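You operate a simulated robot arm through the tools that you are given. There is no shell and no other tool. Be economical: measure what you need, move in short steps, check, and stop when the job is done.

You run a simulated two-armed robot. Do the job below in one go: nothing can be reset, and whatever is moved stays where it is left.

Task
Prove the shutter: shut it and press the pedal once, then open it and press again.
Fine: the first press gives no pulse; the second tacks the yellow carrier's links. Keep out from under the lens while the shield is shut and the view shows READY.

Only the result counts: the job must be done as asked and must still hold three seconds after the hand-in. Knocking over, shifting, dropping, spilling or breaking anything else fails it.

Robot
Two 7-joint arms with four-finger grippers on one trunk, on a base that drives. Base frame: it is fixed to the floor where the robot stands at the start and does not move with it; the origin is under the middle of the robot, x ahead of it, y to its left, z up; the surface under the hand at the start is at about z = 0.8. Units: m, degrees, N and s.
The left shoulder is at the start at [0.04, 0.181, 1.202], the right one opposite. With the tool pointing down near the work surface each hand reaches from about 0.28 to 0.82 m from the robot's upright axis, wherever it stands, measured 20 degrees to its own side. Places, roughly: pedal plate [0.6, 0.1, 0.8]; shutter lever [0.9, 0, 1.2]. Payload 3.67 kg a hand.
Tool frame (each hand has its own): the origin (TCP) lies between the finger pads and is the grasp point; the fingertips stand 0.028 m ahead of it; z points along the fingers, y is the line along which they close. Largest opening 0.112 m; the body of the gripper starts 0.073 m behind the TCP.
Orientation is that of the tool frame in the base frame, as a unit quaternion [x, y, z, w]. With the fingers straight down and closing along the base's y, the tool's x points along the base's -x, its y along +y and its z along -z.

Tools
- The arms move only by the tool arm_command. It takes "left_moves", "right_moves" or both (then of equal length, played together; a hand with none holds still); each is a list of rows, each a list of 7 numbers: the gripper command, from -1 (shut) to 1 (fully open), values between in proportion, then the shift along the tool's x, y, z in m, then the turn, a rotation vector about the tool's x, y, z in rad. In form: [[fingers, tx, ty, tz, ax, ay, az], ...]. A call has 1 to 8 rows; each row is the pose to reach, as a shift and turn from the pose commanded when the call began, along the tool's axes at that moment. Rows are played at 5 a second. More than 0.05 m and 8.6 degrees between two rows, or a gripper value outside its range, and nothing of the call is played. Where a pose cannot be reached the arm comes as near as it can. A force on the tool above 40 N (or 10 N above the force at the start of the call, whichever is more), or a blocked arm, ends the call early, and 0.2 s more pass. The fingers move at their own pace and stop on an object; they squeeze with about 22 N. The grip force told is the motor's: it shows also when the fingers shut on nothing. Time passes only in rows, and 0.2 s behind the last, so rows that repeat a pose let the fingers close. It gives the time, the measured TCP pose, the force on the tool (base axes), the opening and the grip force at its end, in the units of the frame above (readings bear some noise), with the torque about the TCP (base axes, N m) and any sound that the robot's microphone picked up.
- Cameras (640 x 400 px; columns grow to the right, rows downward): "scene" is now at [0.1133, 0.0179, 1.4594]; the picture's right is [0.10, -0.99, 0.00], its down [-0.32, -0.03, -0.95] and it looks along [0.94, 0.10, -0.32] (base axes); focal length 214 px, centre (320, 200). "left" rides on the left gripper at [0.06, 0.018, -0.104] in its tool frame; the picture's right is [-0.29, 0.96, 0.00], its down [-0.80, -0.24, -0.55] and it looks along [-0.53, -0.16, 0.83] (tool axes); focal length 234 px, centre (320, 200). "right" rides on the right gripper at [0.06, -0.018, -0.104] in its tool frame; the picture's right is [0.29, 0.96, 0.00], its down [-0.80, 0.24, -0.55] and it looks along [-0.53, 0.16, 0.83] (tool axes); focal length 234 px, centre (320, 200). There is no depth. A picture from a camera that has moved, and an enlarged one, comes with that camera's place and axes in the base frame and with its lens. The place of the scene camera against the robot may be out by one fixed shift of up to 0.012 m in any direction.
- capture(camera): a new picture of that camera. No time passes.
- lift_body(by): slides the trunk up (or, below 0, down) by that many m; the arms and the scene camera ride with it, the base frame stays. It gives what a move gives, with no picture.
- steer(legs): drives the robot by 1 to 6 legs, each [ahead, left, turn to the left] in m, m and degrees, along the robot's own axes; the way and the turn of a leg run together, so that a leg with both is an arc; at most 1.5 m and 180 degrees a leg. The arms and the cameras ride along, it lands a little off, and it stops where it bumps. It gives what a move gives.
- turn_head(pan, tilt): turns the head with the scene camera to pan (to the left, within 86 degrees either way) and tilt (down, from -29 to 69), counted from straight ahead of the robot. It gives what a move gives.
- zoom(camera, box): a new picture of the part [left, top, right, bottom] of that camera's present view, enlarged. No time passes.
- job_done(): hands the job in; it is judged then, once.

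Go step by step. Nothing tells you exact positions but the pictures and the camera data: compare them with the known pose of the tool, close in by small moves and look again before you grip or let go. The budget is 120 turns and 108 pictures, counting those below and the enlarged ones. Unless the task says otherwise, let go and move clear before handing in, and close with one line.

The tools are called after "Call:" as a command line: name --argument value ..., lists and objects as JSON in quotes. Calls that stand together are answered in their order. arm_command: Moves the arms, as the interface text tells. Its arguments: {"type":"object","properties":{"left_moves":{"type":"array","items":{"type":"array","items":{"type":"number"}}},"right_moves":{"type":"array","items":{"type":"array","items":{"type":"number"}}}},"required":[]} The other tools are called the same way: lift_body (by) slides the trunk up or down; steer (legs) drives the base; turn_head (pan, tilt) turns the head that bears the scene camera; capture (camera) takes a picture; zoom (camera, box) takes an enlarged picture of a part of a camera's view; job_done () hands the job in.

At the start:

```text
clock: 0.0
left_ee_pos: [0.4462, 0.2411, 1.4527]
left_orientation: [0.0, 1.0, 0.0, 0.0]
left_wrist_force: [-0.1, -0.4, -0.3]
left_ft_torque: [-0.03, 0.0, 0.01]
left_grip_width: 0.1119
left_gripper_force: 0.0
right_ee_pos: [0.5316, -0.2298, 1.4423]
right_orientation: [0.0, 1.0, 0.0, 0.0]
right_wrist_force: [-0.7, -0.3, 0.5]
right_ft_torque: [-0.03, 0.02, 0.01]
right_grip_width: 0.112
right_gripper_force: 0.1
trunk travel left (down, up): [-0.323, 0.191]
robot x, y, heading: [0.0002, -0.0012, 0.0]
head pan, tilt: [5.8, 18.8]
```

scene: 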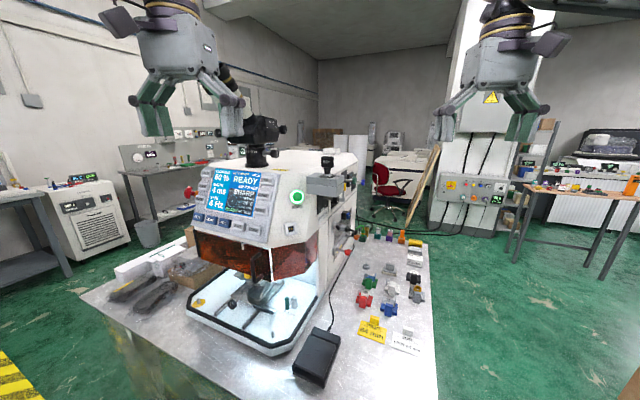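
right: 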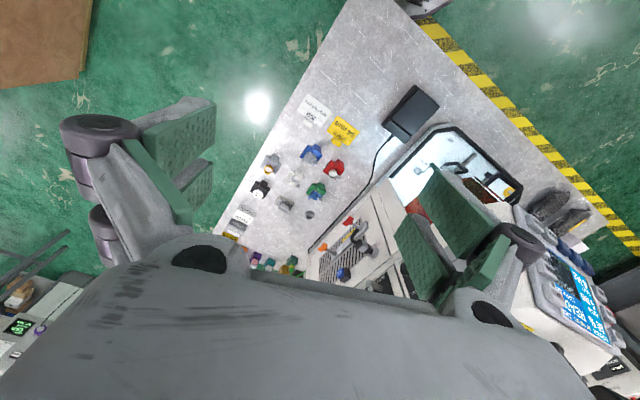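
left: 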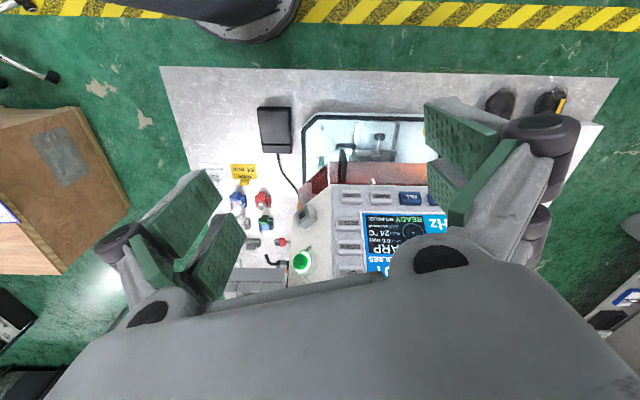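

I see a laser welding machine with a display reading READY, a pedal on the table in front and parts on the right. I'll zoom in to find the shutter lever, the pedal, the shield and the carrier.

Call:
zoom --camera "scene" --box '[180, 150, 370, 270]'

Call:
zoom --camera "scene" --box '[180, 230, 440, 390]'

```text
3.33 times, centred on (275, 210) of scene
camera zoom: at [0.1133, 0.0179, 1.4594], right [0.1, -0.99, 0.0], down [-0.32, -0.03, -0.95], along [0.94, 0.1, -0.32], focal length 715 px, centre (470, 167)
```

zoom: 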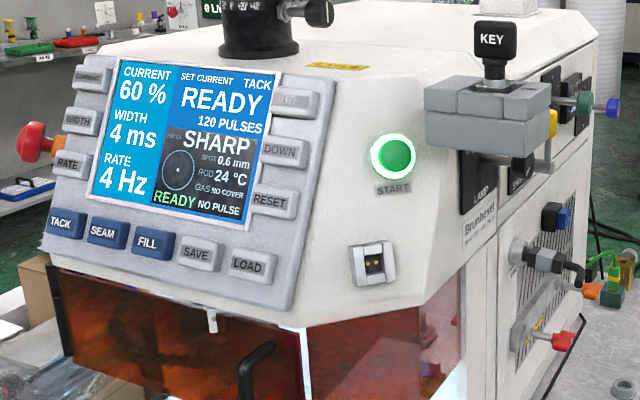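

```text
2.46 times, centred on (310, 310) of scene
camera zoom: at [0.1133, 0.0179, 1.4594], right [0.1, -0.99, 0.0], down [-0.32, -0.03, -0.95], along [0.94, 0.1, -0.32], focal length 528 px, centre (345, -71)
```

zoom: 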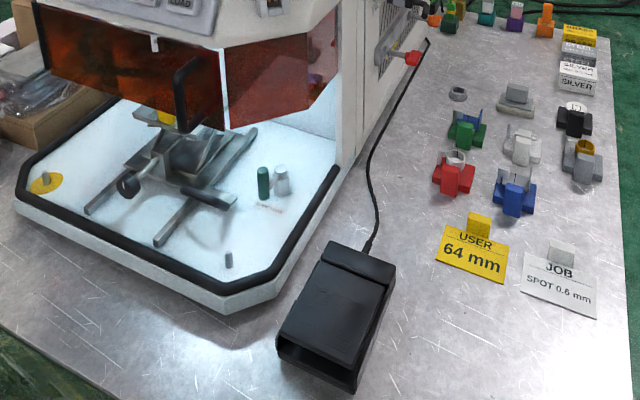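

The side panel carries several levers and knobs. I'll zoom in there and at the carrier under the lens.

Call:
zoom --camera "scene" --box '[300, 150, 370, 270]'

Call:
zoom --camera "scene" --box '[185, 230, 305, 330]'

Call:
zoom --camera "right" --box '[300, 80, 520, 300]'

Call:
zoom --camera "left" --box '[220, 90, 450, 280]'

```text
3.33 times, centred on (335, 210) of scene
camera zoom: at [0.1133, 0.0179, 1.4594], right [0.1, -0.99, 0.0], down [-0.32, -0.03, -0.95], along [0.94, 0.1, -0.32], focal length 715 px, centre (270, 167)
```

zoom: 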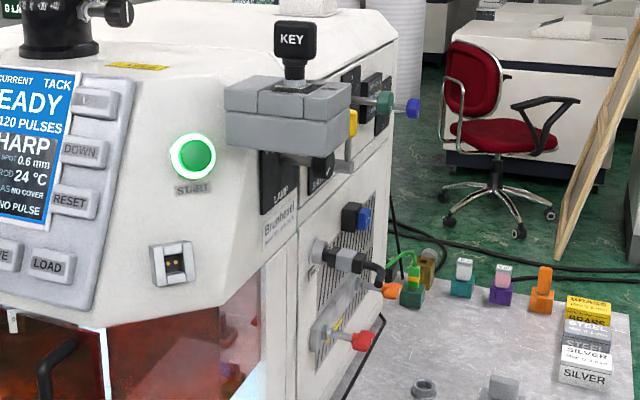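

```text
4.00 times, centred on (245, 280) of scene
camera zoom: at [0.1133, 0.0179, 1.4594], right [0.1, -0.99, 0.0], down [-0.32, -0.03, -0.95], along [0.94, 0.1, -0.32], focal length 858 px, centre (620, -120)
```

zoom: 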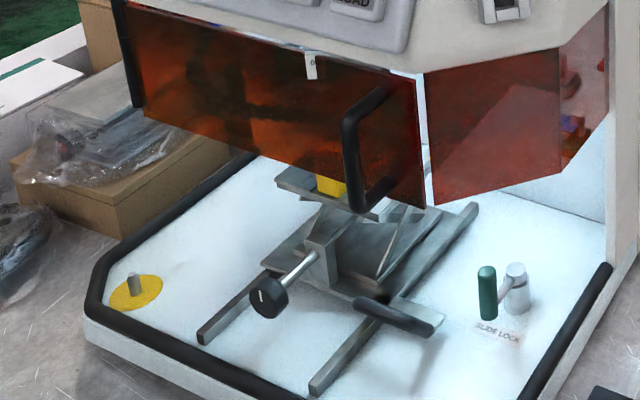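

```text
1.82 times, centred on (410, 190) of right
camera zoom: at [0.4703, -0.2485, 1.5468], right [-0.29, 0.96, 0.0], down [0.8, 0.24, 0.55], along [0.53, 0.16, -0.83], focal length 426 px, centre (156, 218)
```

zoom: 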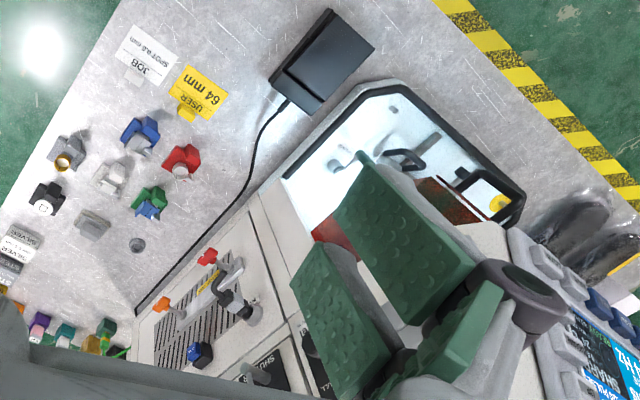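

```text
2.11 times, centred on (335, 185) of left
camera zoom: at [0.3863, 0.26, 1.5557], right [0.29, 0.96, 0.0], down [0.8, -0.24, 0.55], along [0.53, -0.16, -0.83], focal length 493 px, centre (288, 232)
```

zoom: 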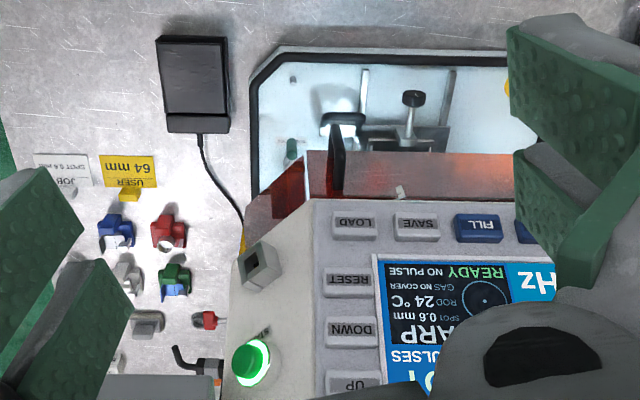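

The carrier sits under the lens behind the orange shield, and the upper side panel seems to have a lever marked "SHU…". I'll back off slightly and move right to look at the side panel.

Call:
steer --legs '[[-0.12, 0, 0], [0, -0.4, 0]]'

Call:
turn_head --pan 25 --tilt 20

Call:
capture --camera "scene"

Call:
zoom --camera "scene" --box '[260, 130, 400, 230]'

```text
clock: 3.4
left_ee_pos: [0.326, -0.1585, 1.4519]
left_orientation: [-0.003, 1.0, -0.001, 0.0]
left_wrist_force: [-0.4, -0.3, -0.3]
left_ft_torque: [0.03, -0.02, 0.02]
left_grip_width: 0.1121
left_gripper_force: 0.0
right_ee_pos: [0.4125, -0.6288, 1.442]
right_orientation: [-0.002, 1.0, 0.0, 0.001]
right_wrist_force: [-1.0, 0.2, -0.7]
right_ft_torque: [0.01, -0.02, 0.01]
right_grip_width: 0.1118
right_gripper_force: 0.1
trunk travel left (down, up): [-0.323, 0.191]
robot x, y, heading: [-0.1205, -0.4001, 0.3]
head pan, tilt: [5.8, 18.8]
```

```text
clock: 4.2
left_ee_pos: [0.3259, -0.1599, 1.4531]
left_orientation: [-0.003, 1.0, 0.0, 0.0]
left_wrist_force: [-0.2, -0.7, -1.1]
left_ft_torque: [0.03, -0.02, 0.01]
left_grip_width: 0.1119
left_gripper_force: 0.0
right_ee_pos: [0.4132, -0.6299, 1.4429]
right_orientation: [-0.001, 1.0, 0.0, 0.001]
right_wrist_force: [-0.4, 1.1, -0.5]
right_ft_torque: [0.05, -0.03, 0.02]
right_grip_width: 0.1119
right_gripper_force: 0.0
trunk travel left (down, up): [-0.323, 0.191]
robot x, y, heading: [-0.1183, -0.4007, 0.2]
head pan, tilt: [25.0, 20.0]
```

```text
98 pictures are left
camera scene: at [-0.0145, -0.354, 1.4574], right [0.43, -0.91, 0.0], down [-0.31, -0.14, -0.94], along [0.85, 0.4, -0.34], focal length 214 px, centre (320, 200)
```

scene: 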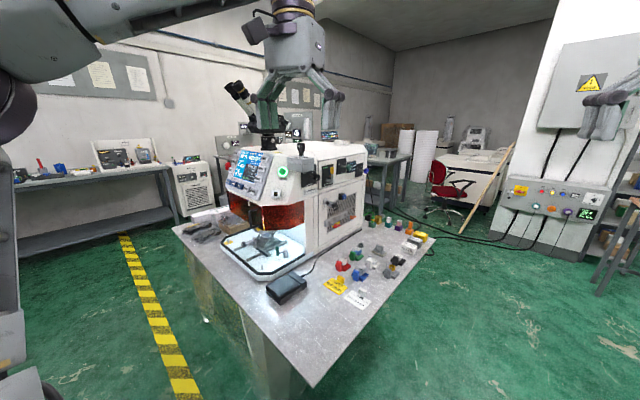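

```text
4.00 times, centred on (330, 180) of scene
camera zoom: at [-0.0145, -0.354, 1.4574], right [0.43, -0.91, 0.0], down [-0.31, -0.14, -0.94], along [0.85, 0.4, -0.34], focal length 858 px, centre (280, 280)
```

zoom: 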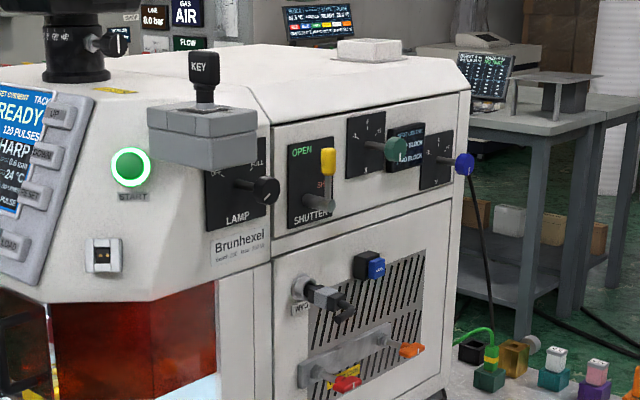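

The SHUTTER lever has a yellow-tipped handle, with OPEN and SHUT marks behind it. I'll zoom closer to read them.

Call:
zoom --camera "scene" --box '[320, 155, 360, 190]'

Call:
zoom --camera "scene" --box '[215, 190, 325, 310]'

```text
11.43 times, centred on (340, 172) of scene
camera zoom: at [-0.0145, -0.354, 1.4574], right [0.43, -0.91, 0.0], down [-0.31, -0.14, -0.94], along [0.85, 0.4, -0.34], focal length 2451 px, centre (91, 514)
```

zoom: 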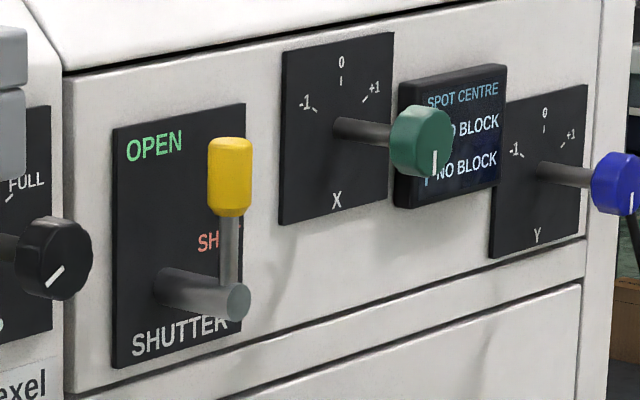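

```text
3.33 times, centred on (270, 250) of scene
camera zoom: at [-0.0145, -0.354, 1.4574], right [0.43, -0.91, 0.0], down [-0.31, -0.14, -0.94], along [0.85, 0.4, -0.34], focal length 715 px, centre (487, 33)
```

zoom: 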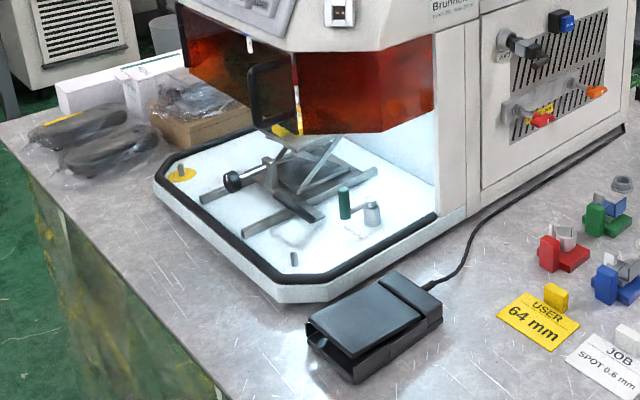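

The lever is up at OPEN. I place its knob near (0.886, 0.008, 1.252) with the pivot near z = 1.202, and it should turn toward +x to reach SHUT. I'll check the screen and carrier more closely.

Call:
zoom --camera "scene" --box '[225, 145, 300, 195]'

Call:
zoom --camera "scene" --box '[230, 195, 310, 260]'

```text
8.00 times, centred on (262, 170) of scene
camera zoom: at [-0.0145, -0.354, 1.4574], right [0.43, -0.91, 0.0], down [-0.31, -0.14, -0.94], along [0.85, 0.4, -0.34], focal length 1716 px, centre (780, 440)
```

zoom: 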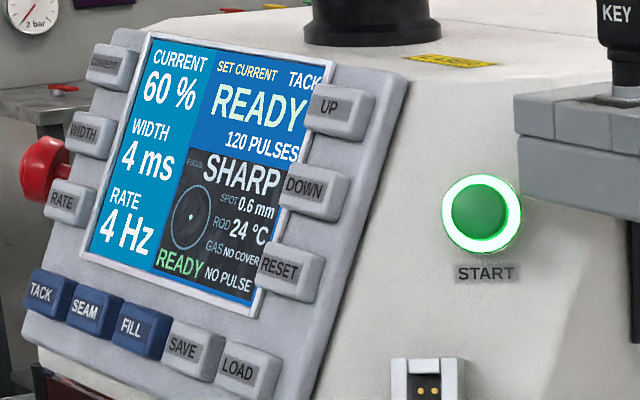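

```text
6.15 times, centred on (270, 228) of scene
camera zoom: at [-0.0145, -0.354, 1.4574], right [0.43, -0.91, 0.0], down [-0.31, -0.14, -0.94], along [0.85, 0.4, -0.34], focal length 1320 px, centre (628, 31)
```

zoom: 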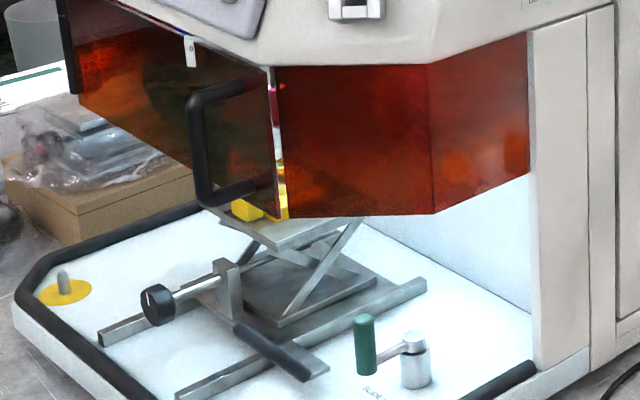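

The table and machine are turned by about −16.5°. I'll drive round to the right side of the table and face the side panel squarely. That puts the right hand at the lever and the left hand at the pedal.

Call:
steer --legs '[[0, -0.3, 0], [0.6, 0, 0], [0, 0, 73]]'

Call:
turn_head --pan 0 --tilt 25

Call:
capture --camera "scene"

```text
clock: 12.9
left_ee_pos: [0.3691, -0.2014, 1.4523]
left_orientation: [-0.6, 0.8, 0.0, 0.0]
left_wrist_force: [-1.2, -0.6, 0.0]
left_ft_torque: [-0.02, -0.02, -0.02]
left_grip_width: 0.1119
left_gripper_force: 0.0
right_ee_pos: [0.8454, -0.2513, 1.4421]
right_orientation: [-0.599, 0.8, 0.0, 0.0]
right_wrist_force: [-0.6, -0.8, -0.4]
right_ft_torque: [0.0, 0.0, -0.02]
right_grip_width: 0.1121
right_gripper_force: 0.0
trunk travel left (down, up): [-0.323, 0.191]
robot x, y, heading: [0.4698, -0.6947, 73.7]
head pan, tilt: [25.0, 20.0]
```

```text
clock: 13.8
left_ee_pos: [0.3682, -0.2007, 1.4525]
left_orientation: [-0.6, 0.8, 0.0, -0.001]
left_wrist_force: [-0.4, 0.2, -0.9]
left_ft_torque: [0.02, -0.02, 0.0]
left_grip_width: 0.1117
left_gripper_force: 0.0
right_ee_pos: [0.8442, -0.2518, 1.4403]
right_orientation: [-0.599, 0.801, 0.0, 0.0]
right_wrist_force: [0.8, -0.2, -0.4]
right_ft_torque: [0.01, 0.02, 0.03]
right_grip_width: 0.1122
right_gripper_force: 0.1
trunk travel left (down, up): [-0.323, 0.191]
robot x, y, heading: [0.477, -0.6948, 73.8]
head pan, tilt: [0.0, 25.0]
```

```text
92 pictures are left
camera scene: at [0.5062, -0.5802, 1.4494], right [0.96, -0.28, 0.0], down [-0.12, -0.41, -0.91], along [0.25, 0.87, -0.42], focal length 214 px, centre (320, 200)
```

scene: 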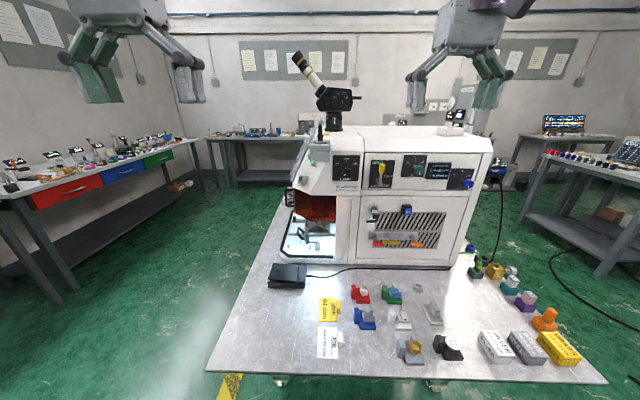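

I now have a clear square-on view, and the lever knob estimate holds at about (0.885, 0.008, 1.252). I'll turn the right hand to point at the panel with its fingers shut.

Call:
arm_command --right_moves '[[-1, 0, 0, 0, 0, -0.143, 0], [-1, 0, 0, 0, 0, -0.286, 0], [-1, 0, 0, 0, 0, -0.429, 0], [-1, 0, 0, 0, 0, -0.571, 0], [-1, 0, 0, 0, 0, -0.714, 0], [-1, 0, 0, 0, 0, -0.857, 0], [-1, 0, 0, 0, 0, -1.0, 0], [-1, 0, 0, 0, 0, -1.142, 0]]'

Call:
arm_command --right_moves '[[-1, 0, 0, 0, 0, -0.143, 0], [-1, 0, 0, 0, 0, -0.286, 0], [-1, 0, 0, 0, 0, -0.429, 0], [-1, 0, 0, 0, 0, -0.429, 0]]'

Call:
capture --camera "right"

```text
clock: 15.6
left_ee_pos: [0.3689, -0.2011, 1.4519]
left_orientation: [-0.6, 0.8, 0.0, 0.0]
left_wrist_force: [0.0, 0.1, 0.6]
left_ft_torque: [0.04, 0.02, 0.01]
left_grip_width: 0.1123
left_gripper_force: 0.1
right_ee_pos: [0.8461, -0.2526, 1.443]
right_orientation: [-0.504, 0.673, 0.325, 0.433]
right_wrist_force: [0.2, 0.1, 0.0]
right_ft_torque: [-0.01, 0.01, -0.02]
right_grip_width: 0.0
right_gripper_force: 22.1
trunk travel left (down, up): [-0.323, 0.191]
robot x, y, heading: [0.4725, -0.6999, 73.5]
head pan, tilt: [0.0, 25.0]
```

```text
clock: 16.6
left_ee_pos: [0.3675, -0.1998, 1.4532]
left_orientation: [-0.6, 0.8, 0.0, 0.0]
left_wrist_force: [-0.2, -0.5, -0.7]
left_ft_torque: [-0.02, 0.01, 0.02]
left_grip_width: 0.1119
left_gripper_force: 0.0
right_ee_pos: [0.8454, -0.2528, 1.4435]
right_orientation: [-0.423, 0.566, 0.424, 0.567]
right_wrist_force: [-0.3, -0.4, 0.1]
right_ft_torque: [0.0, 0.0, 0.02]
right_grip_width: 0.0
right_gripper_force: 21.8
trunk travel left (down, up): [-0.323, 0.191]
robot x, y, heading: [0.4732, -0.6953, 73.3]
head pan, tilt: [0.0, 25.0]
```

```text
91 pictures are left
camera right: at [0.8317, -0.3565, 1.3828], right [-0.92, 0.27, -0.29], down [-0.39, -0.47, 0.8], along [0.08, 0.84, 0.53], focal length 234 px, centre (320, 200)
```

right: 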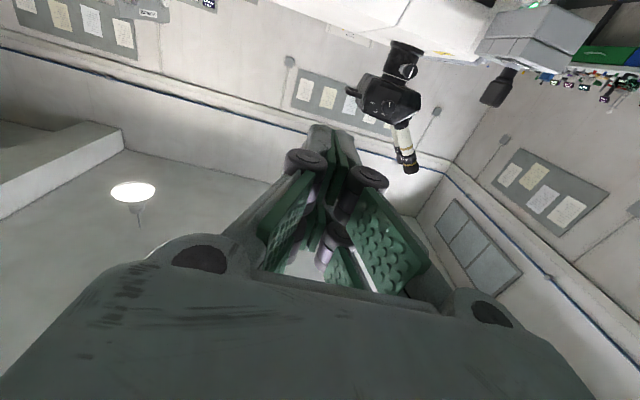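

I'll lower the right hand to knob height, slightly left of the knob, and stop short of the panel to check.

Call:
arm_command --right_moves '[[-1, 0.045, 0.018, 0, 0, 0, 0], [-1, 0.09, 0.037, 0, 0, 0, 0], [-1, 0.135, 0.055, 0.02, 0, 0, 0], [-1, 0.175, 0.07, 0.05, 0, 0, 0], [-1, 0.19, 0.074, 0.095, 0, 0, 0], [-1, 0.19, 0.074, 0.14, 0, 0, 0], [-1, 0.19, 0.074, 0.18, 0, 0, 0], [-1, 0.19, 0.074, 0.18, 0, 0, 0]]'

Call:
zoom --camera "scene" --box '[320, 120, 450, 220]'

Call:
capture --camera "right"

```text
refused: row 3 steps farther than a row can; nothing moved
```

```text
4.00 times, centred on (385, 170) of scene
camera zoom: at [0.5062, -0.5804, 1.4494], right [0.96, -0.28, 0.0], down [-0.12, -0.41, -0.91], along [0.26, 0.87, -0.42], focal length 858 px, centre (60, 320)
```

zoom: 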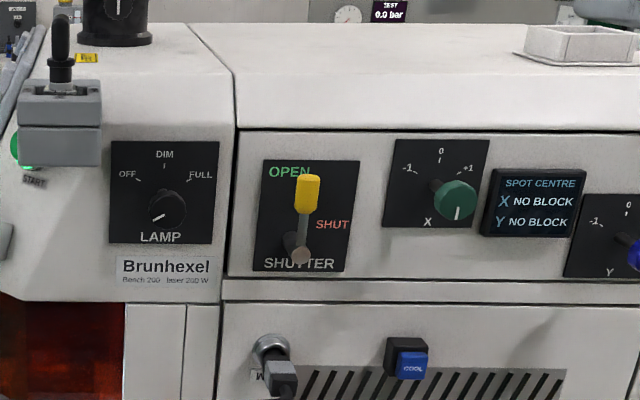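

```text
89 pictures are left
camera right: at [0.8317, -0.3565, 1.3828], right [-0.92, 0.27, -0.29], down [-0.39, -0.47, 0.8], along [0.08, 0.84, 0.53], focal length 234 px, centre (320, 200)
```

right: 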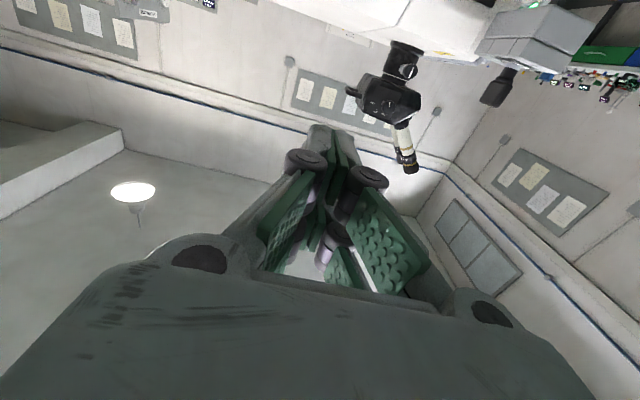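

The labels are clear now: OPEN is straight up and SHUT is to the right. I'll send the approach again with shorter steps.

Call:
arm_command --right_moves '[[-1, 0.04, 0.018, 0, 0, 0, 0], [-1, 0.08, 0.036, 0, 0, 0, 0], [-1, 0.12, 0.054, 0, 0, 0, 0], [-1, 0.16, 0.07, 0, 0, 0, 0], [-1, 0.19, 0.074, 0.035, 0, 0, 0], [-1, 0.19, 0.074, 0.08, 0, 0, 0], [-1, 0.19, 0.074, 0.125, 0, 0, 0], [-1, 0.19, 0.074, 0.17, 0, 0, 0]]'

Call:
zoom --camera "scene" --box '[320, 120, 450, 220]'

Call:
capture --camera "right"

```text
clock: 18.4
left_ee_pos: [0.365, -0.1984, 1.4511]
left_orientation: [-0.6, 0.8, -0.003, 0.0]
left_wrist_force: [-1.0, 1.8, -1.0]
left_ft_torque: [-0.12, -0.02, -0.01]
left_grip_width: 0.1121
left_gripper_force: 0.0
right_ee_pos: [0.8184, -0.0614, 1.2526]
right_orientation: [-0.424, 0.566, 0.425, 0.565]
right_wrist_force: [6.8, -0.2, 3.7]
right_ft_torque: [-0.31, 0.07, 0.55]
right_grip_width: 0.0
right_gripper_force: 22.2
trunk travel left (down, up): [-0.323, 0.191]
robot x, y, heading: [0.4742, -0.6984, 73.5]
head pan, tilt: [0.0, 25.0]
```

```text
4.00 times, centred on (385, 170) of scene
camera zoom: at [0.5039, -0.578, 1.4492], right [0.96, -0.28, 0.0], down [-0.12, -0.41, -0.91], along [0.26, 0.87, -0.42], focal length 858 px, centre (60, 320)
```

zoom: 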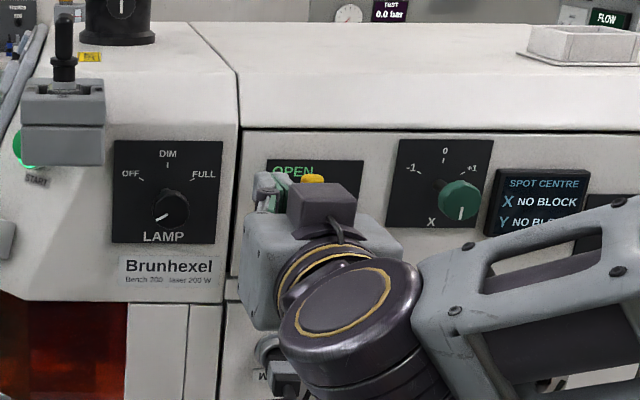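

```text
87 pictures are left
camera right: at [0.8062, -0.1661, 1.1942], right [-0.92, 0.27, -0.28], down [-0.38, -0.47, 0.8], along [0.08, 0.84, 0.53], focal length 234 px, centre (320, 200)
```

right: 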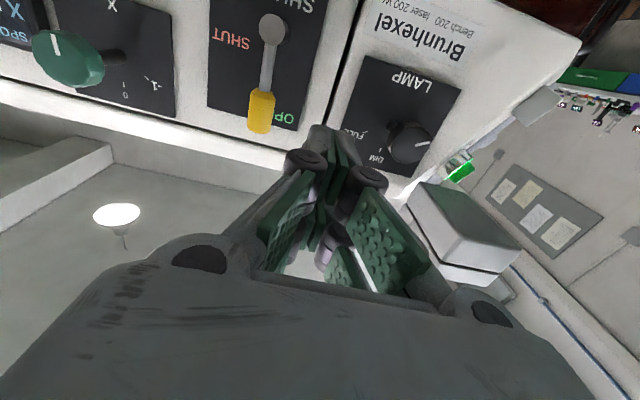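

The fingertip stands left of the yellow knob and the wrist-camera fix agrees. I'll go in alongside the knob.

Call:
arm_command --right_moves '[[-1, 0, 0, 0.03, 0, 0, 0], [-1, 0, 0.002, 0.055, 0, 0, 0], [-1, 0, 0.002, 0.067, 0, 0, 0], [-1, 0, 0.002, 0.067, 0, 0, 0]]'

Call:
capture --camera "right"

Call:
zoom --camera "scene" --box '[350, 140, 420, 200]'

```text
clock: 19.4
left_ee_pos: [0.3683, -0.199, 1.4522]
left_orientation: [-0.599, 0.8, 0.0, 0.0]
left_wrist_force: [-0.4, 0.8, -0.3]
left_ft_torque: [0.0, 0.03, 0.02]
left_grip_width: 0.1119
left_gripper_force: 0.0
right_ee_pos: [0.8385, -0.0007, 1.2551]
right_orientation: [-0.424, 0.566, 0.424, 0.566]
right_wrist_force: [-0.3, 0.5, -0.7]
right_ft_torque: [0.02, -0.03, -0.01]
right_grip_width: 0.0
right_gripper_force: 22.0
trunk travel left (down, up): [-0.323, 0.191]
robot x, y, heading: [0.4733, -0.696, 73.5]
head pan, tilt: [0.0, 25.0]
```

```text
86 pictures are left
camera right: at [0.826, -0.1058, 1.1945], right [-0.92, 0.27, -0.29], down [-0.39, -0.46, 0.8], along [0.08, 0.84, 0.53], focal length 234 px, centre (320, 200)
```

right: 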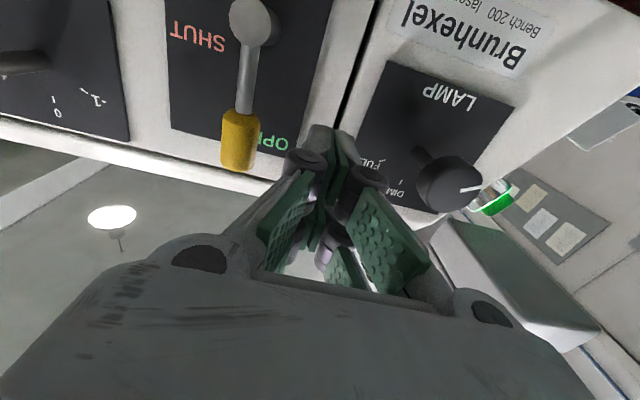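

```text
6.67 times, centred on (385, 170) of scene
camera zoom: at [0.5057, -0.5797, 1.4493], right [0.96, -0.28, 0.0], down [-0.12, -0.41, -0.91], along [0.26, 0.87, -0.42], focal length 1430 px, centre (-113, 400)
```

zoom: 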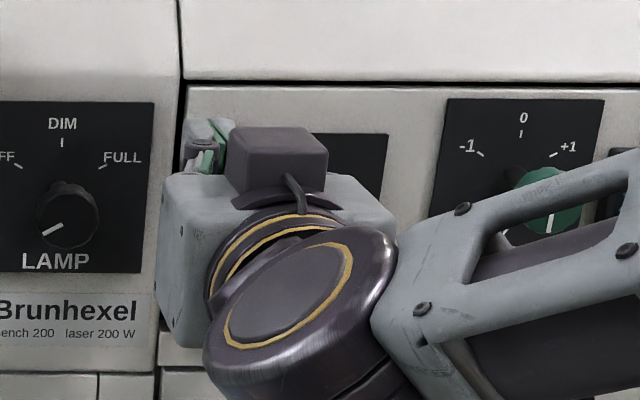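

The fingertip is level with the knob and about 25 mm to its left. I'll push the lever along its arc toward SHUT and check partway.

Call:
arm_command --right_moves '[[-1, 0.002, -0.013, 0.005, 0, 0, 0], [-1, 0.003, -0.026, 0.005, 0, 0, 0], [-1, 0.001, -0.036, 0.005, 0, 0, 0], [-1, 0.0005, -0.044, 0.005, 0, 0, 0], [-1, 0.001, -0.053, 0.005, 0, 0, 0], [-1, 0.0035, -0.062, 0.005, 0, 0, 0]]'

Call:
capture --camera "right"

```text
clock: 20.8
left_ee_pos: [0.3682, -0.2009, 1.4516]
left_orientation: [-0.6, 0.8, -0.001, 0.0]
left_wrist_force: [0.4, 0.7, 0.1]
left_ft_torque: [-0.02, -0.01, -0.01]
left_grip_width: 0.112
left_gripper_force: 0.0
right_ee_pos: [0.8587, -0.0037, 1.2596]
right_orientation: [-0.424, 0.571, 0.419, 0.564]
right_wrist_force: [0.0, -0.9, -0.5]
right_ft_torque: [0.02, 0.0, 0.0]
right_grip_width: 0.0
right_gripper_force: 22.2
right hand out of reach, approached as far as the arm can: row 2, 3, 4, 5, 6
trunk travel left (down, up): [-0.323, 0.191]
robot x, y, heading: [0.4732, -0.697, 73.8]
head pan, tilt: [0.0, 25.0]
```

```text
84 pictures are left
camera right: at [0.8443, -0.1086, 1.2007], right [-0.92, 0.27, -0.29], down [-0.39, -0.45, 0.8], along [0.09, 0.85, 0.52], focal length 234 px, centre (320, 200)
```

right: 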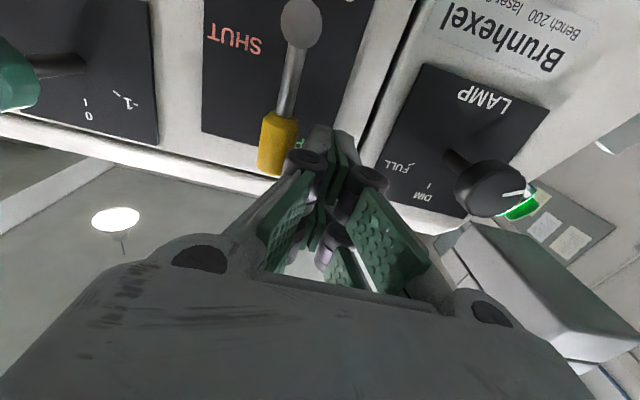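

The arm ran out of reach just before touching the lever. I'll draw the hand back and bring the base a little closer and to the right.

Call:
arm_command --right_moves '[[-1, 0, 0, -0.04, 0, 0, 0], [-1, 0, 0.01, -0.08, 0, 0, 0], [-1, 0, 0.02, -0.12, 0, 0, 0], [-1, 0, 0.02, -0.12, 0, 0, 0]]'

Call:
steer --legs '[[0.08, -0.06, 0]]'

Call:
capture --camera "right"

```text
clock: 21.8
left_ee_pos: [0.3677, -0.2009, 1.4524]
left_orientation: [-0.599, 0.801, 0.0, 0.001]
left_wrist_force: [0.2, 0.3, -0.8]
left_ft_torque: [-0.01, -0.01, -0.03]
left_grip_width: 0.1121
left_gripper_force: 0.1
right_ee_pos: [0.8027, -0.1142, 1.2591]
right_orientation: [-0.424, 0.566, 0.424, 0.566]
right_wrist_force: [-0.2, 0.1, 0.3]
right_ft_torque: [0.0, 0.01, -0.01]
right_grip_width: 0.0001
right_gripper_force: 22.0
trunk travel left (down, up): [-0.323, 0.191]
robot x, y, heading: [0.4757, -0.7005, 73.4]
head pan, tilt: [0.0, 25.0]
```

```text
clock: 22.9
left_ee_pos: [0.448, -0.1404, 1.4519]
left_orientation: [-0.6, 0.8, -0.001, 0.001]
left_wrist_force: [-0.2, -0.5, -0.4]
left_ft_torque: [0.01, 0.02, 0.0]
left_grip_width: 0.1122
left_gripper_force: 0.2
right_ee_pos: [0.8845, -0.0528, 1.2593]
right_orientation: [-0.424, 0.566, 0.424, 0.566]
right_wrist_force: [0.4, 0.1, -0.1]
right_ft_torque: [0.05, -0.01, 0.0]
right_grip_width: 0.0002
right_gripper_force: 22.0
trunk travel left (down, up): [-0.323, 0.191]
robot x, y, heading: [0.5572, -0.637, 73.7]
head pan, tilt: [0.0, 25.0]
```

```text
83 pictures are left
camera right: at [0.8707, -0.1581, 1.2001], right [-0.92, 0.27, -0.29], down [-0.39, -0.46, 0.8], along [0.08, 0.84, 0.53], focal length 234 px, centre (320, 200)
```

right: 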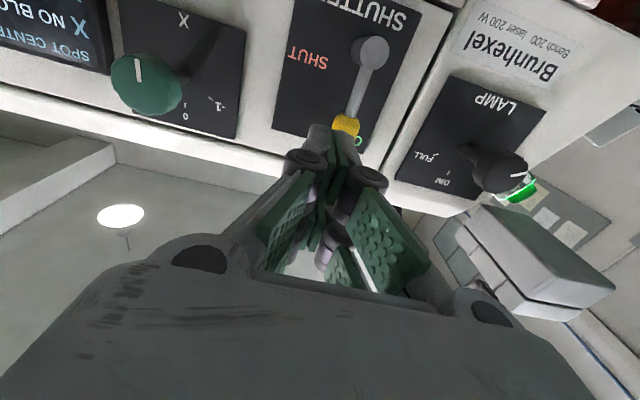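

Now in reach. I'll step left of the knob, go in alongside it, and check.

Call:
arm_command --right_moves '[[-1, 0.004, 0.03, 0, 0, 0, 0], [-1, 0.008, 0.058, 0, 0, 0, 0], [-1, 0.008, 0.058, 0.022, 0, 0, 0], [-1, 0.008, 0.058, 0.044, 0, 0, 0], [-1, 0.008, 0.058, 0.044, 0, 0, 0]]'

Call:
capture --camera "right"

```text
clock: 24.1
left_ee_pos: [0.4474, -0.1399, 1.4528]
left_orientation: [-0.6, 0.8, 0.0, 0.0]
left_wrist_force: [-0.3, 0.4, -0.1]
left_ft_torque: [0.0, 0.01, -0.04]
left_grip_width: 0.1122
left_gripper_force: 0.0
right_ee_pos: [0.8402, 0.0052, 1.2519]
right_orientation: [-0.424, 0.566, 0.424, 0.566]
right_wrist_force: [-0.4, -0.4, -0.5]
right_ft_torque: [0.0, -0.03, -0.01]
right_grip_width: 0.0
right_gripper_force: 21.8
trunk travel left (down, up): [-0.323, 0.191]
robot x, y, heading: [0.5521, -0.6352, 73.4]
head pan, tilt: [0.0, 25.0]
```

```text
82 pictures are left
camera right: at [0.8272, -0.0994, 1.1923], right [-0.92, 0.27, -0.29], down [-0.39, -0.46, 0.8], along [0.08, 0.84, 0.53], focal length 234 px, centre (320, 200)
```

right: 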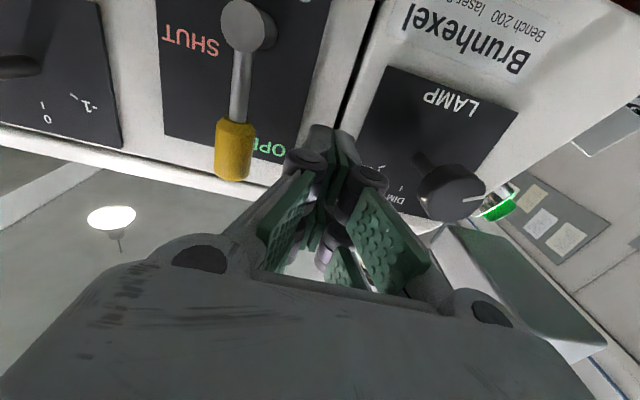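

In position beside the knob, so I'll push it along the arc.

Call:
arm_command --right_moves '[[-1, 0, -0.013, 0, 0, 0, 0], [-1, 0.001, -0.026, 0, 0, 0, 0], [-1, -0.0015, -0.035, 0, 0, 0, 0], [-1, -0.0025, -0.044, 0, 0, 0, 0], [-1, -0.001, -0.053, 0, 0, 0, 0], [-1, 0.0005, -0.062, 0, 0, 0, 0], [-1, 0.0045, -0.071, 0, 0, 0, 0], [-1, 0.0095, -0.0785, 0, 0, 0, 0]]'

Call:
capture --camera "right"

```text
clock: 25.9
left_ee_pos: [0.4484, -0.1406, 1.4521]
left_orientation: [-0.6, 0.8, 0.0, -0.001]
left_wrist_force: [-0.4, 0.3, 0.4]
left_ft_torque: [0.01, -0.01, -0.02]
left_grip_width: 0.1121
left_gripper_force: 0.0
right_ee_pos: [0.9061, -0.0146, 1.2467]
right_orientation: [-0.422, 0.569, 0.42, 0.567]
right_wrist_force: [-1.0, 0.0, -0.4]
right_ft_torque: [0.01, -0.04, -0.04]
right_grip_width: 0.0
right_gripper_force: 22.5
right hand out of reach, approached as far as the arm can: row 8
trunk travel left (down, up): [-0.323, 0.191]
robot x, y, heading: [0.5547, -0.6336, 73.6]
head pan, tilt: [0.0, 25.0]
```

```text
81 pictures are left
camera right: at [0.8941, -0.1187, 1.1888], right [-0.92, 0.27, -0.29], down [-0.39, -0.46, 0.8], along [0.09, 0.85, 0.52], focal length 234 px, centre (320, 200)
```

right: 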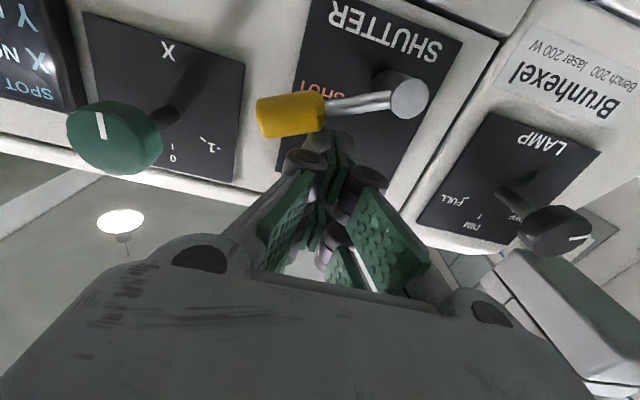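

The lever has swung over next to SHUT with hardly any force. I'll back the hand off and look.

Call:
arm_command --right_moves '[[-1, -0.02, 0.0, -0.03, 0, 0, 0], [-1, -0.03, 0.0, -0.07, 0, 0, 0], [-1, -0.03, 0.0, -0.11, 0, 0, 0], [-1, -0.06, 0, -0.14, 0, 0, 0], [-1, -0.1, 0, -0.15, 0, 0, 0], [-1, -0.14, 0, -0.15, 0, 0, 0], [-1, -0.14, 0, -0.15, 0, 0, 0]]'

Call:
zoom --camera "scene" --box '[300, 120, 430, 220]'

Call:
capture --camera "right"

```text
clock: 27.5
left_ee_pos: [0.4473, -0.1412, 1.4518]
left_orientation: [-0.6, 0.8, 0.0, 0.0]
left_wrist_force: [0.2, 0.7, -0.2]
left_ft_torque: [0.02, 0.0, -0.01]
left_grip_width: 0.112
left_gripper_force: 0.1
right_ee_pos: [0.868, -0.1602, 1.3888]
right_orientation: [-0.423, 0.567, 0.424, 0.566]
right_wrist_force: [-0.2, -0.7, 0.4]
right_ft_torque: [-0.01, 0.03, -0.01]
right_grip_width: 0.0
right_gripper_force: 21.9
trunk travel left (down, up): [-0.323, 0.191]
robot x, y, heading: [0.5538, -0.6338, 73.5]
head pan, tilt: [0.0, 25.0]
```

```text
4.00 times, centred on (365, 170) of scene
camera zoom: at [0.5857, -0.5203, 1.4494], right [0.96, -0.28, 0.0], down [-0.12, -0.41, -0.91], along [0.26, 0.87, -0.42], focal length 858 px, centre (140, 320)
```

zoom: 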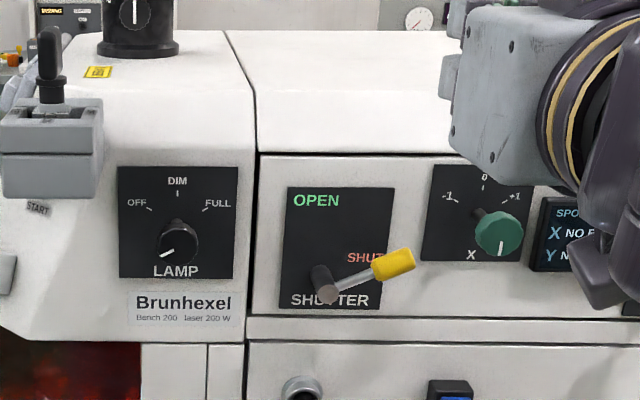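

```text
79 pictures are left
camera right: at [0.8546, -0.2651, 1.3299], right [-0.92, 0.27, -0.29], down [-0.39, -0.46, 0.8], along [0.08, 0.84, 0.53], focal length 234 px, centre (320, 200)
```

right: 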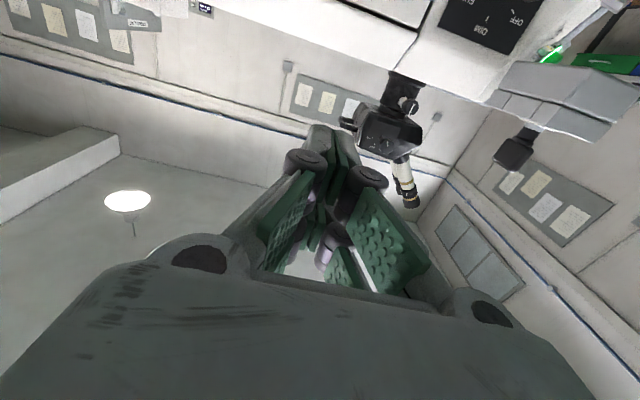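

The lever now points at SHUT, about 65° from upright. To be sure it is on its stop I want a second gentle push, and the arm's limit seems to be sideways, so I'll shift the base right first.

Call:
steer --legs '[[0, -0.09, 0]]'

Call:
zoom --camera "scene" --box '[300, 140, 380, 200]'

```text
clock: 28.6
left_ee_pos: [0.5346, -0.1661, 1.4518]
left_orientation: [-0.599, 0.8, 0.001, 0.0]
left_wrist_force: [-0.4, -0.8, 0.3]
left_ft_torque: [0.01, 0.01, 0.0]
left_grip_width: 0.1121
left_gripper_force: 0.0
right_ee_pos: [0.9524, -0.1853, 1.3887]
right_orientation: [-0.424, 0.565, 0.424, 0.566]
right_wrist_force: [-0.8, 0.2, -0.5]
right_ft_torque: [0.01, -0.01, 0.01]
right_grip_width: 0.0
right_gripper_force: 22.3
trunk travel left (down, up): [-0.323, 0.191]
robot x, y, heading: [0.6428, -0.6605, 73.7]
head pan, tilt: [0.0, 25.0]
```

```text
6.67 times, centred on (340, 170) of scene
camera zoom: at [0.6723, -0.5452, 1.4493], right [0.96, -0.28, 0.0], down [-0.12, -0.41, -0.91], along [0.26, 0.87, -0.42], focal length 1430 px, centre (187, 400)
```

zoom: 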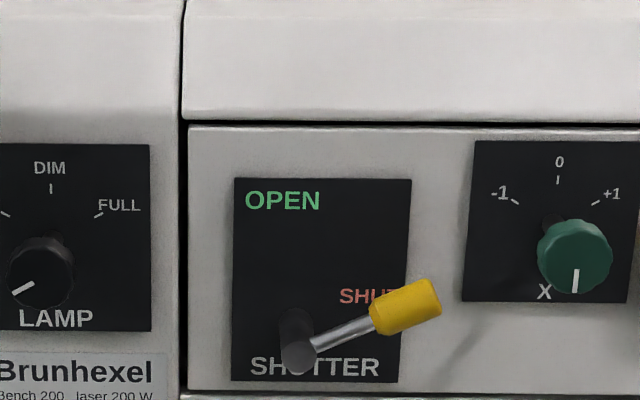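

From here the knob sits at about f = 0.896, z = 1.222. I'll bring the fingertip in just above it and press down gently to confirm the stop.

Call:
arm_command --right_moves '[[-1, 0.04, 0.025, 0, 0, 0, 0], [-1, 0.08, 0.05, 0, 0, 0, 0], [-1, 0.119, 0.077, 0, 0, 0, 0], [-1, 0.119, 0.077, 0.045, 0, 0, 0], [-1, 0.119, 0.077, 0.09, 0, 0, 0], [-1, 0.119, 0.077, 0.13, 0, 0, 0], [-1, 0.119, 0.077, 0.15, 0, 0, 0], [-1, 0.119, 0.077, 0.15, 0, 0, 0]]'

Call:
capture --camera "right"

```text
clock: 30.4
left_ee_pos: [0.5366, -0.1661, 1.4516]
left_orientation: [-0.6, 0.8, -0.001, 0.0]
left_wrist_force: [0.1, -0.5, -0.7]
left_ft_torque: [0.02, 0.04, -0.02]
left_grip_width: 0.1119
left_gripper_force: 0.1
right_ee_pos: [0.9237, -0.0209, 1.2702]
right_orientation: [-0.424, 0.566, 0.424, 0.566]
right_wrist_force: [0.2, -0.7, 0.0]
right_ft_torque: [0.02, 0.03, 0.02]
right_grip_width: 0.0001
right_gripper_force: 22.0
trunk travel left (down, up): [-0.323, 0.191]
robot x, y, heading: [0.6434, -0.6596, 73.5]
head pan, tilt: [0.0, 25.0]
```

```text
77 pictures are left
camera right: at [0.9103, -0.1253, 1.2111], right [-0.92, 0.27, -0.29], down [-0.39, -0.46, 0.8], along [0.08, 0.84, 0.53], focal length 234 px, centre (320, 200)
```

right: 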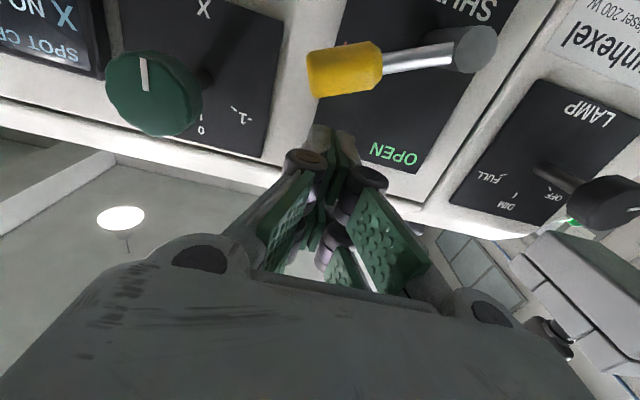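

The finger stands above the knob. I'll press down in small steps.

Call:
arm_command --right_moves '[[-1, 0.012, 0, 0, 0, 0, 0], [-1, 0.022, 0, 0, 0, 0, 0], [-1, 0.027, 0, 0, 0, 0, 0], [-1, 0.03, 0, 0, 0, 0, 0], [-1, 0.033, 0, 0, 0, 0, 0], [-1, 0.036, 0, 0, 0, 0, 0]]'

Call:
capture --camera "right"

```text
clock: 31.8
left_ee_pos: [0.5341, -0.1663, 1.4527]
left_orientation: [-0.6, 0.8, -0.001, 0.0]
left_wrist_force: [-1.0, 0.4, 0.7]
left_ft_torque: [0.01, -0.01, -0.01]
left_grip_width: 0.1122
left_gripper_force: 0.0
right_ee_pos: [0.9242, -0.0202, 1.2373]
right_orientation: [-0.423, 0.564, 0.425, 0.568]
right_wrist_force: [0.8, 2.1, 11.3]
right_ft_torque: [0.14, -0.2, 0.03]
right_grip_width: 0.0
right_gripper_force: 22.1
trunk travel left (down, up): [-0.323, 0.191]
robot x, y, heading: [0.6419, -0.659, 73.5]
head pan, tilt: [0.0, 25.0]
```

```text
76 pictures are left
camera right: at [0.9105, -0.1247, 1.1775], right [-0.92, 0.27, -0.29], down [-0.39, -0.47, 0.79], along [0.08, 0.84, 0.54], focal length 234 px, centre (320, 200)
```

right: 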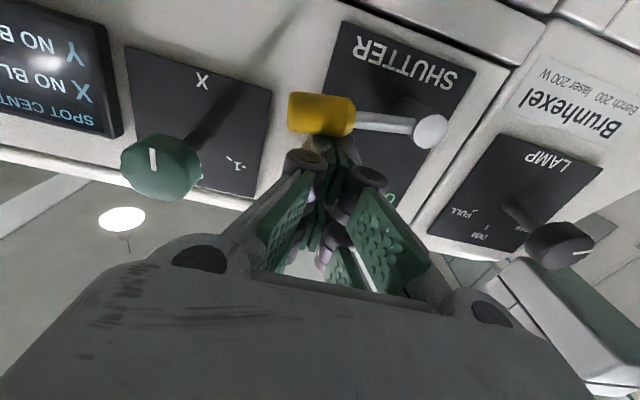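

The lever resists at 11 N, so it is on its SHUT stop. I'll back the right hand off and look at the pedal.

Call:
arm_command --right_moves '[[-1, -0.025, 0, 0, 0, 0, 0], [-1, -0.03, 0, -0.04, 0, 0, 0], [-1, -0.05, 0, -0.08, 0, 0, 0], [-1, -0.08, 0, -0.11, 0, 0, 0], [-1, -0.08, 0, -0.11, 0, 0, 0]]'

Call:
turn_head --pan 20 --tilt 35

Call:
capture --camera "scene"

Call:
capture --camera "left"

```text
clock: 33.0
left_ee_pos: [0.5352, -0.1649, 1.4514]
left_orientation: [-0.6, 0.8, 0.0, 0.0]
left_wrist_force: [0.4, 0.1, 0.5]
left_ft_torque: [-0.04, -0.01, 0.0]
left_grip_width: 0.1119
left_gripper_force: 0.1
right_ee_pos: [0.8919, -0.1242, 1.3126]
right_orientation: [-0.424, 0.566, 0.423, 0.566]
right_wrist_force: [-0.4, 0.2, 0.1]
right_ft_torque: [0.02, 0.0, 0.01]
right_grip_width: 0.0
right_gripper_force: 21.8
trunk travel left (down, up): [-0.323, 0.191]
robot x, y, heading: [0.6401, -0.6594, 73.3]
head pan, tilt: [0.0, 25.0]
```

```text
clock: 33.9
left_ee_pos: [0.535, -0.1661, 1.4518]
left_orientation: [-0.6, 0.8, 0.0, 0.0]
left_wrist_force: [-0.7, -0.4, -0.6]
left_ft_torque: [-0.01, 0.03, -0.01]
left_grip_width: 0.112
left_gripper_force: 0.1
right_ee_pos: [0.8904, -0.1245, 1.3141]
right_orientation: [-0.424, 0.566, 0.424, 0.566]
right_wrist_force: [0.0, 0.8, 0.5]
right_ft_torque: [-0.07, 0.02, 0.0]
right_grip_width: 0.0
right_gripper_force: 22.1
trunk travel left (down, up): [-0.323, 0.191]
robot x, y, heading: [0.6416, -0.6633, 73.7]
head pan, tilt: [20.0, 35.0]
```

```text
75 pictures are left
camera scene: at [0.6415, -0.546, 1.4336], right [1.0, 0.06, 0.0], down [0.04, -0.57, -0.82], along [-0.05, 0.82, -0.57], focal length 214 px, centre (320, 200)
```

scene: 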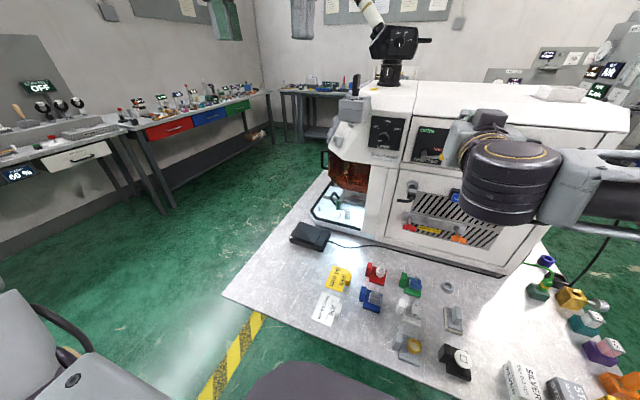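

```text
74 pictures are left
camera left: at [0.5013, -0.2175, 1.5559], right [-0.84, 0.55, 0.0], down [0.45, 0.7, 0.55], along [0.3, 0.46, -0.83], focal length 234 px, centre (320, 200)
```

left: 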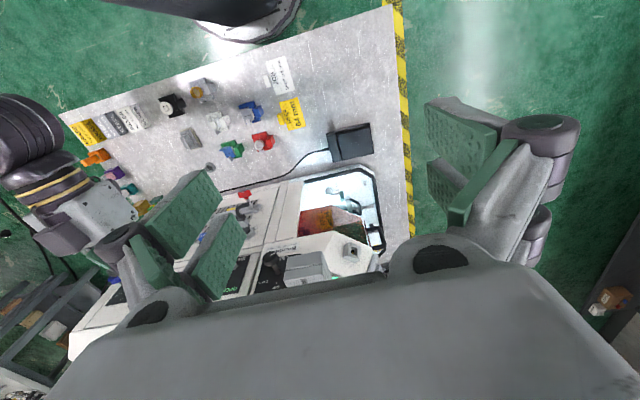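

The pedal is visible from both cameras. I'll zoom in on it to locate the plate.

Call:
zoom --camera "scene" --box '[280, 210, 350, 260]'

Call:
zoom --camera "left" --box '[280, 110, 420, 270]'

```text
8.00 times, centred on (315, 235) of scene
camera zoom: at [0.6415, -0.546, 1.4336], right [1.0, 0.06, 0.0], down [0.04, -0.57, -0.82], along [-0.05, 0.82, -0.57], focal length 1716 px, centre (360, -80)
```

zoom: 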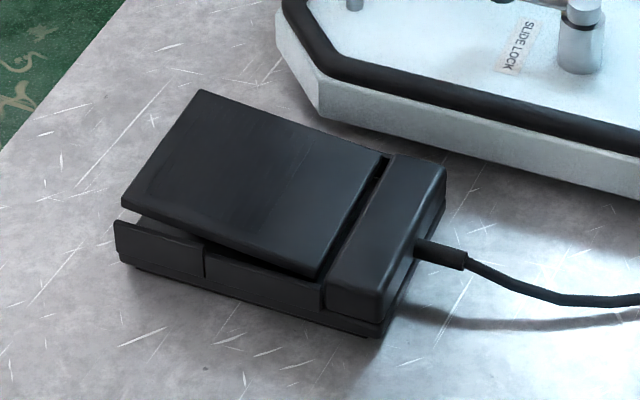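

```text
2.50 times, centred on (350, 190) of left
camera zoom: at [0.5013, -0.2175, 1.5559], right [-0.84, 0.55, 0.0], down [0.45, 0.7, 0.55], along [0.3, 0.46, -0.83], focal length 585 px, centre (245, 225)
```

zoom: 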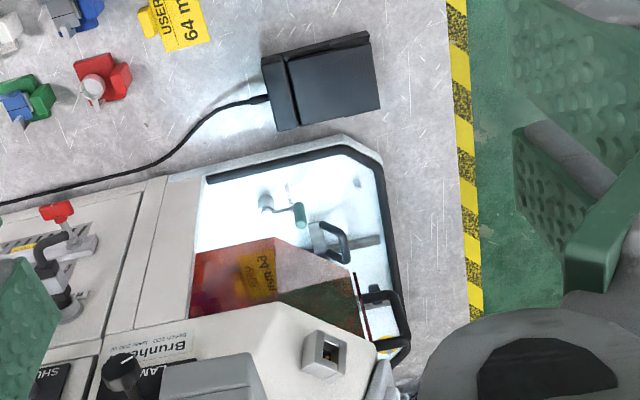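

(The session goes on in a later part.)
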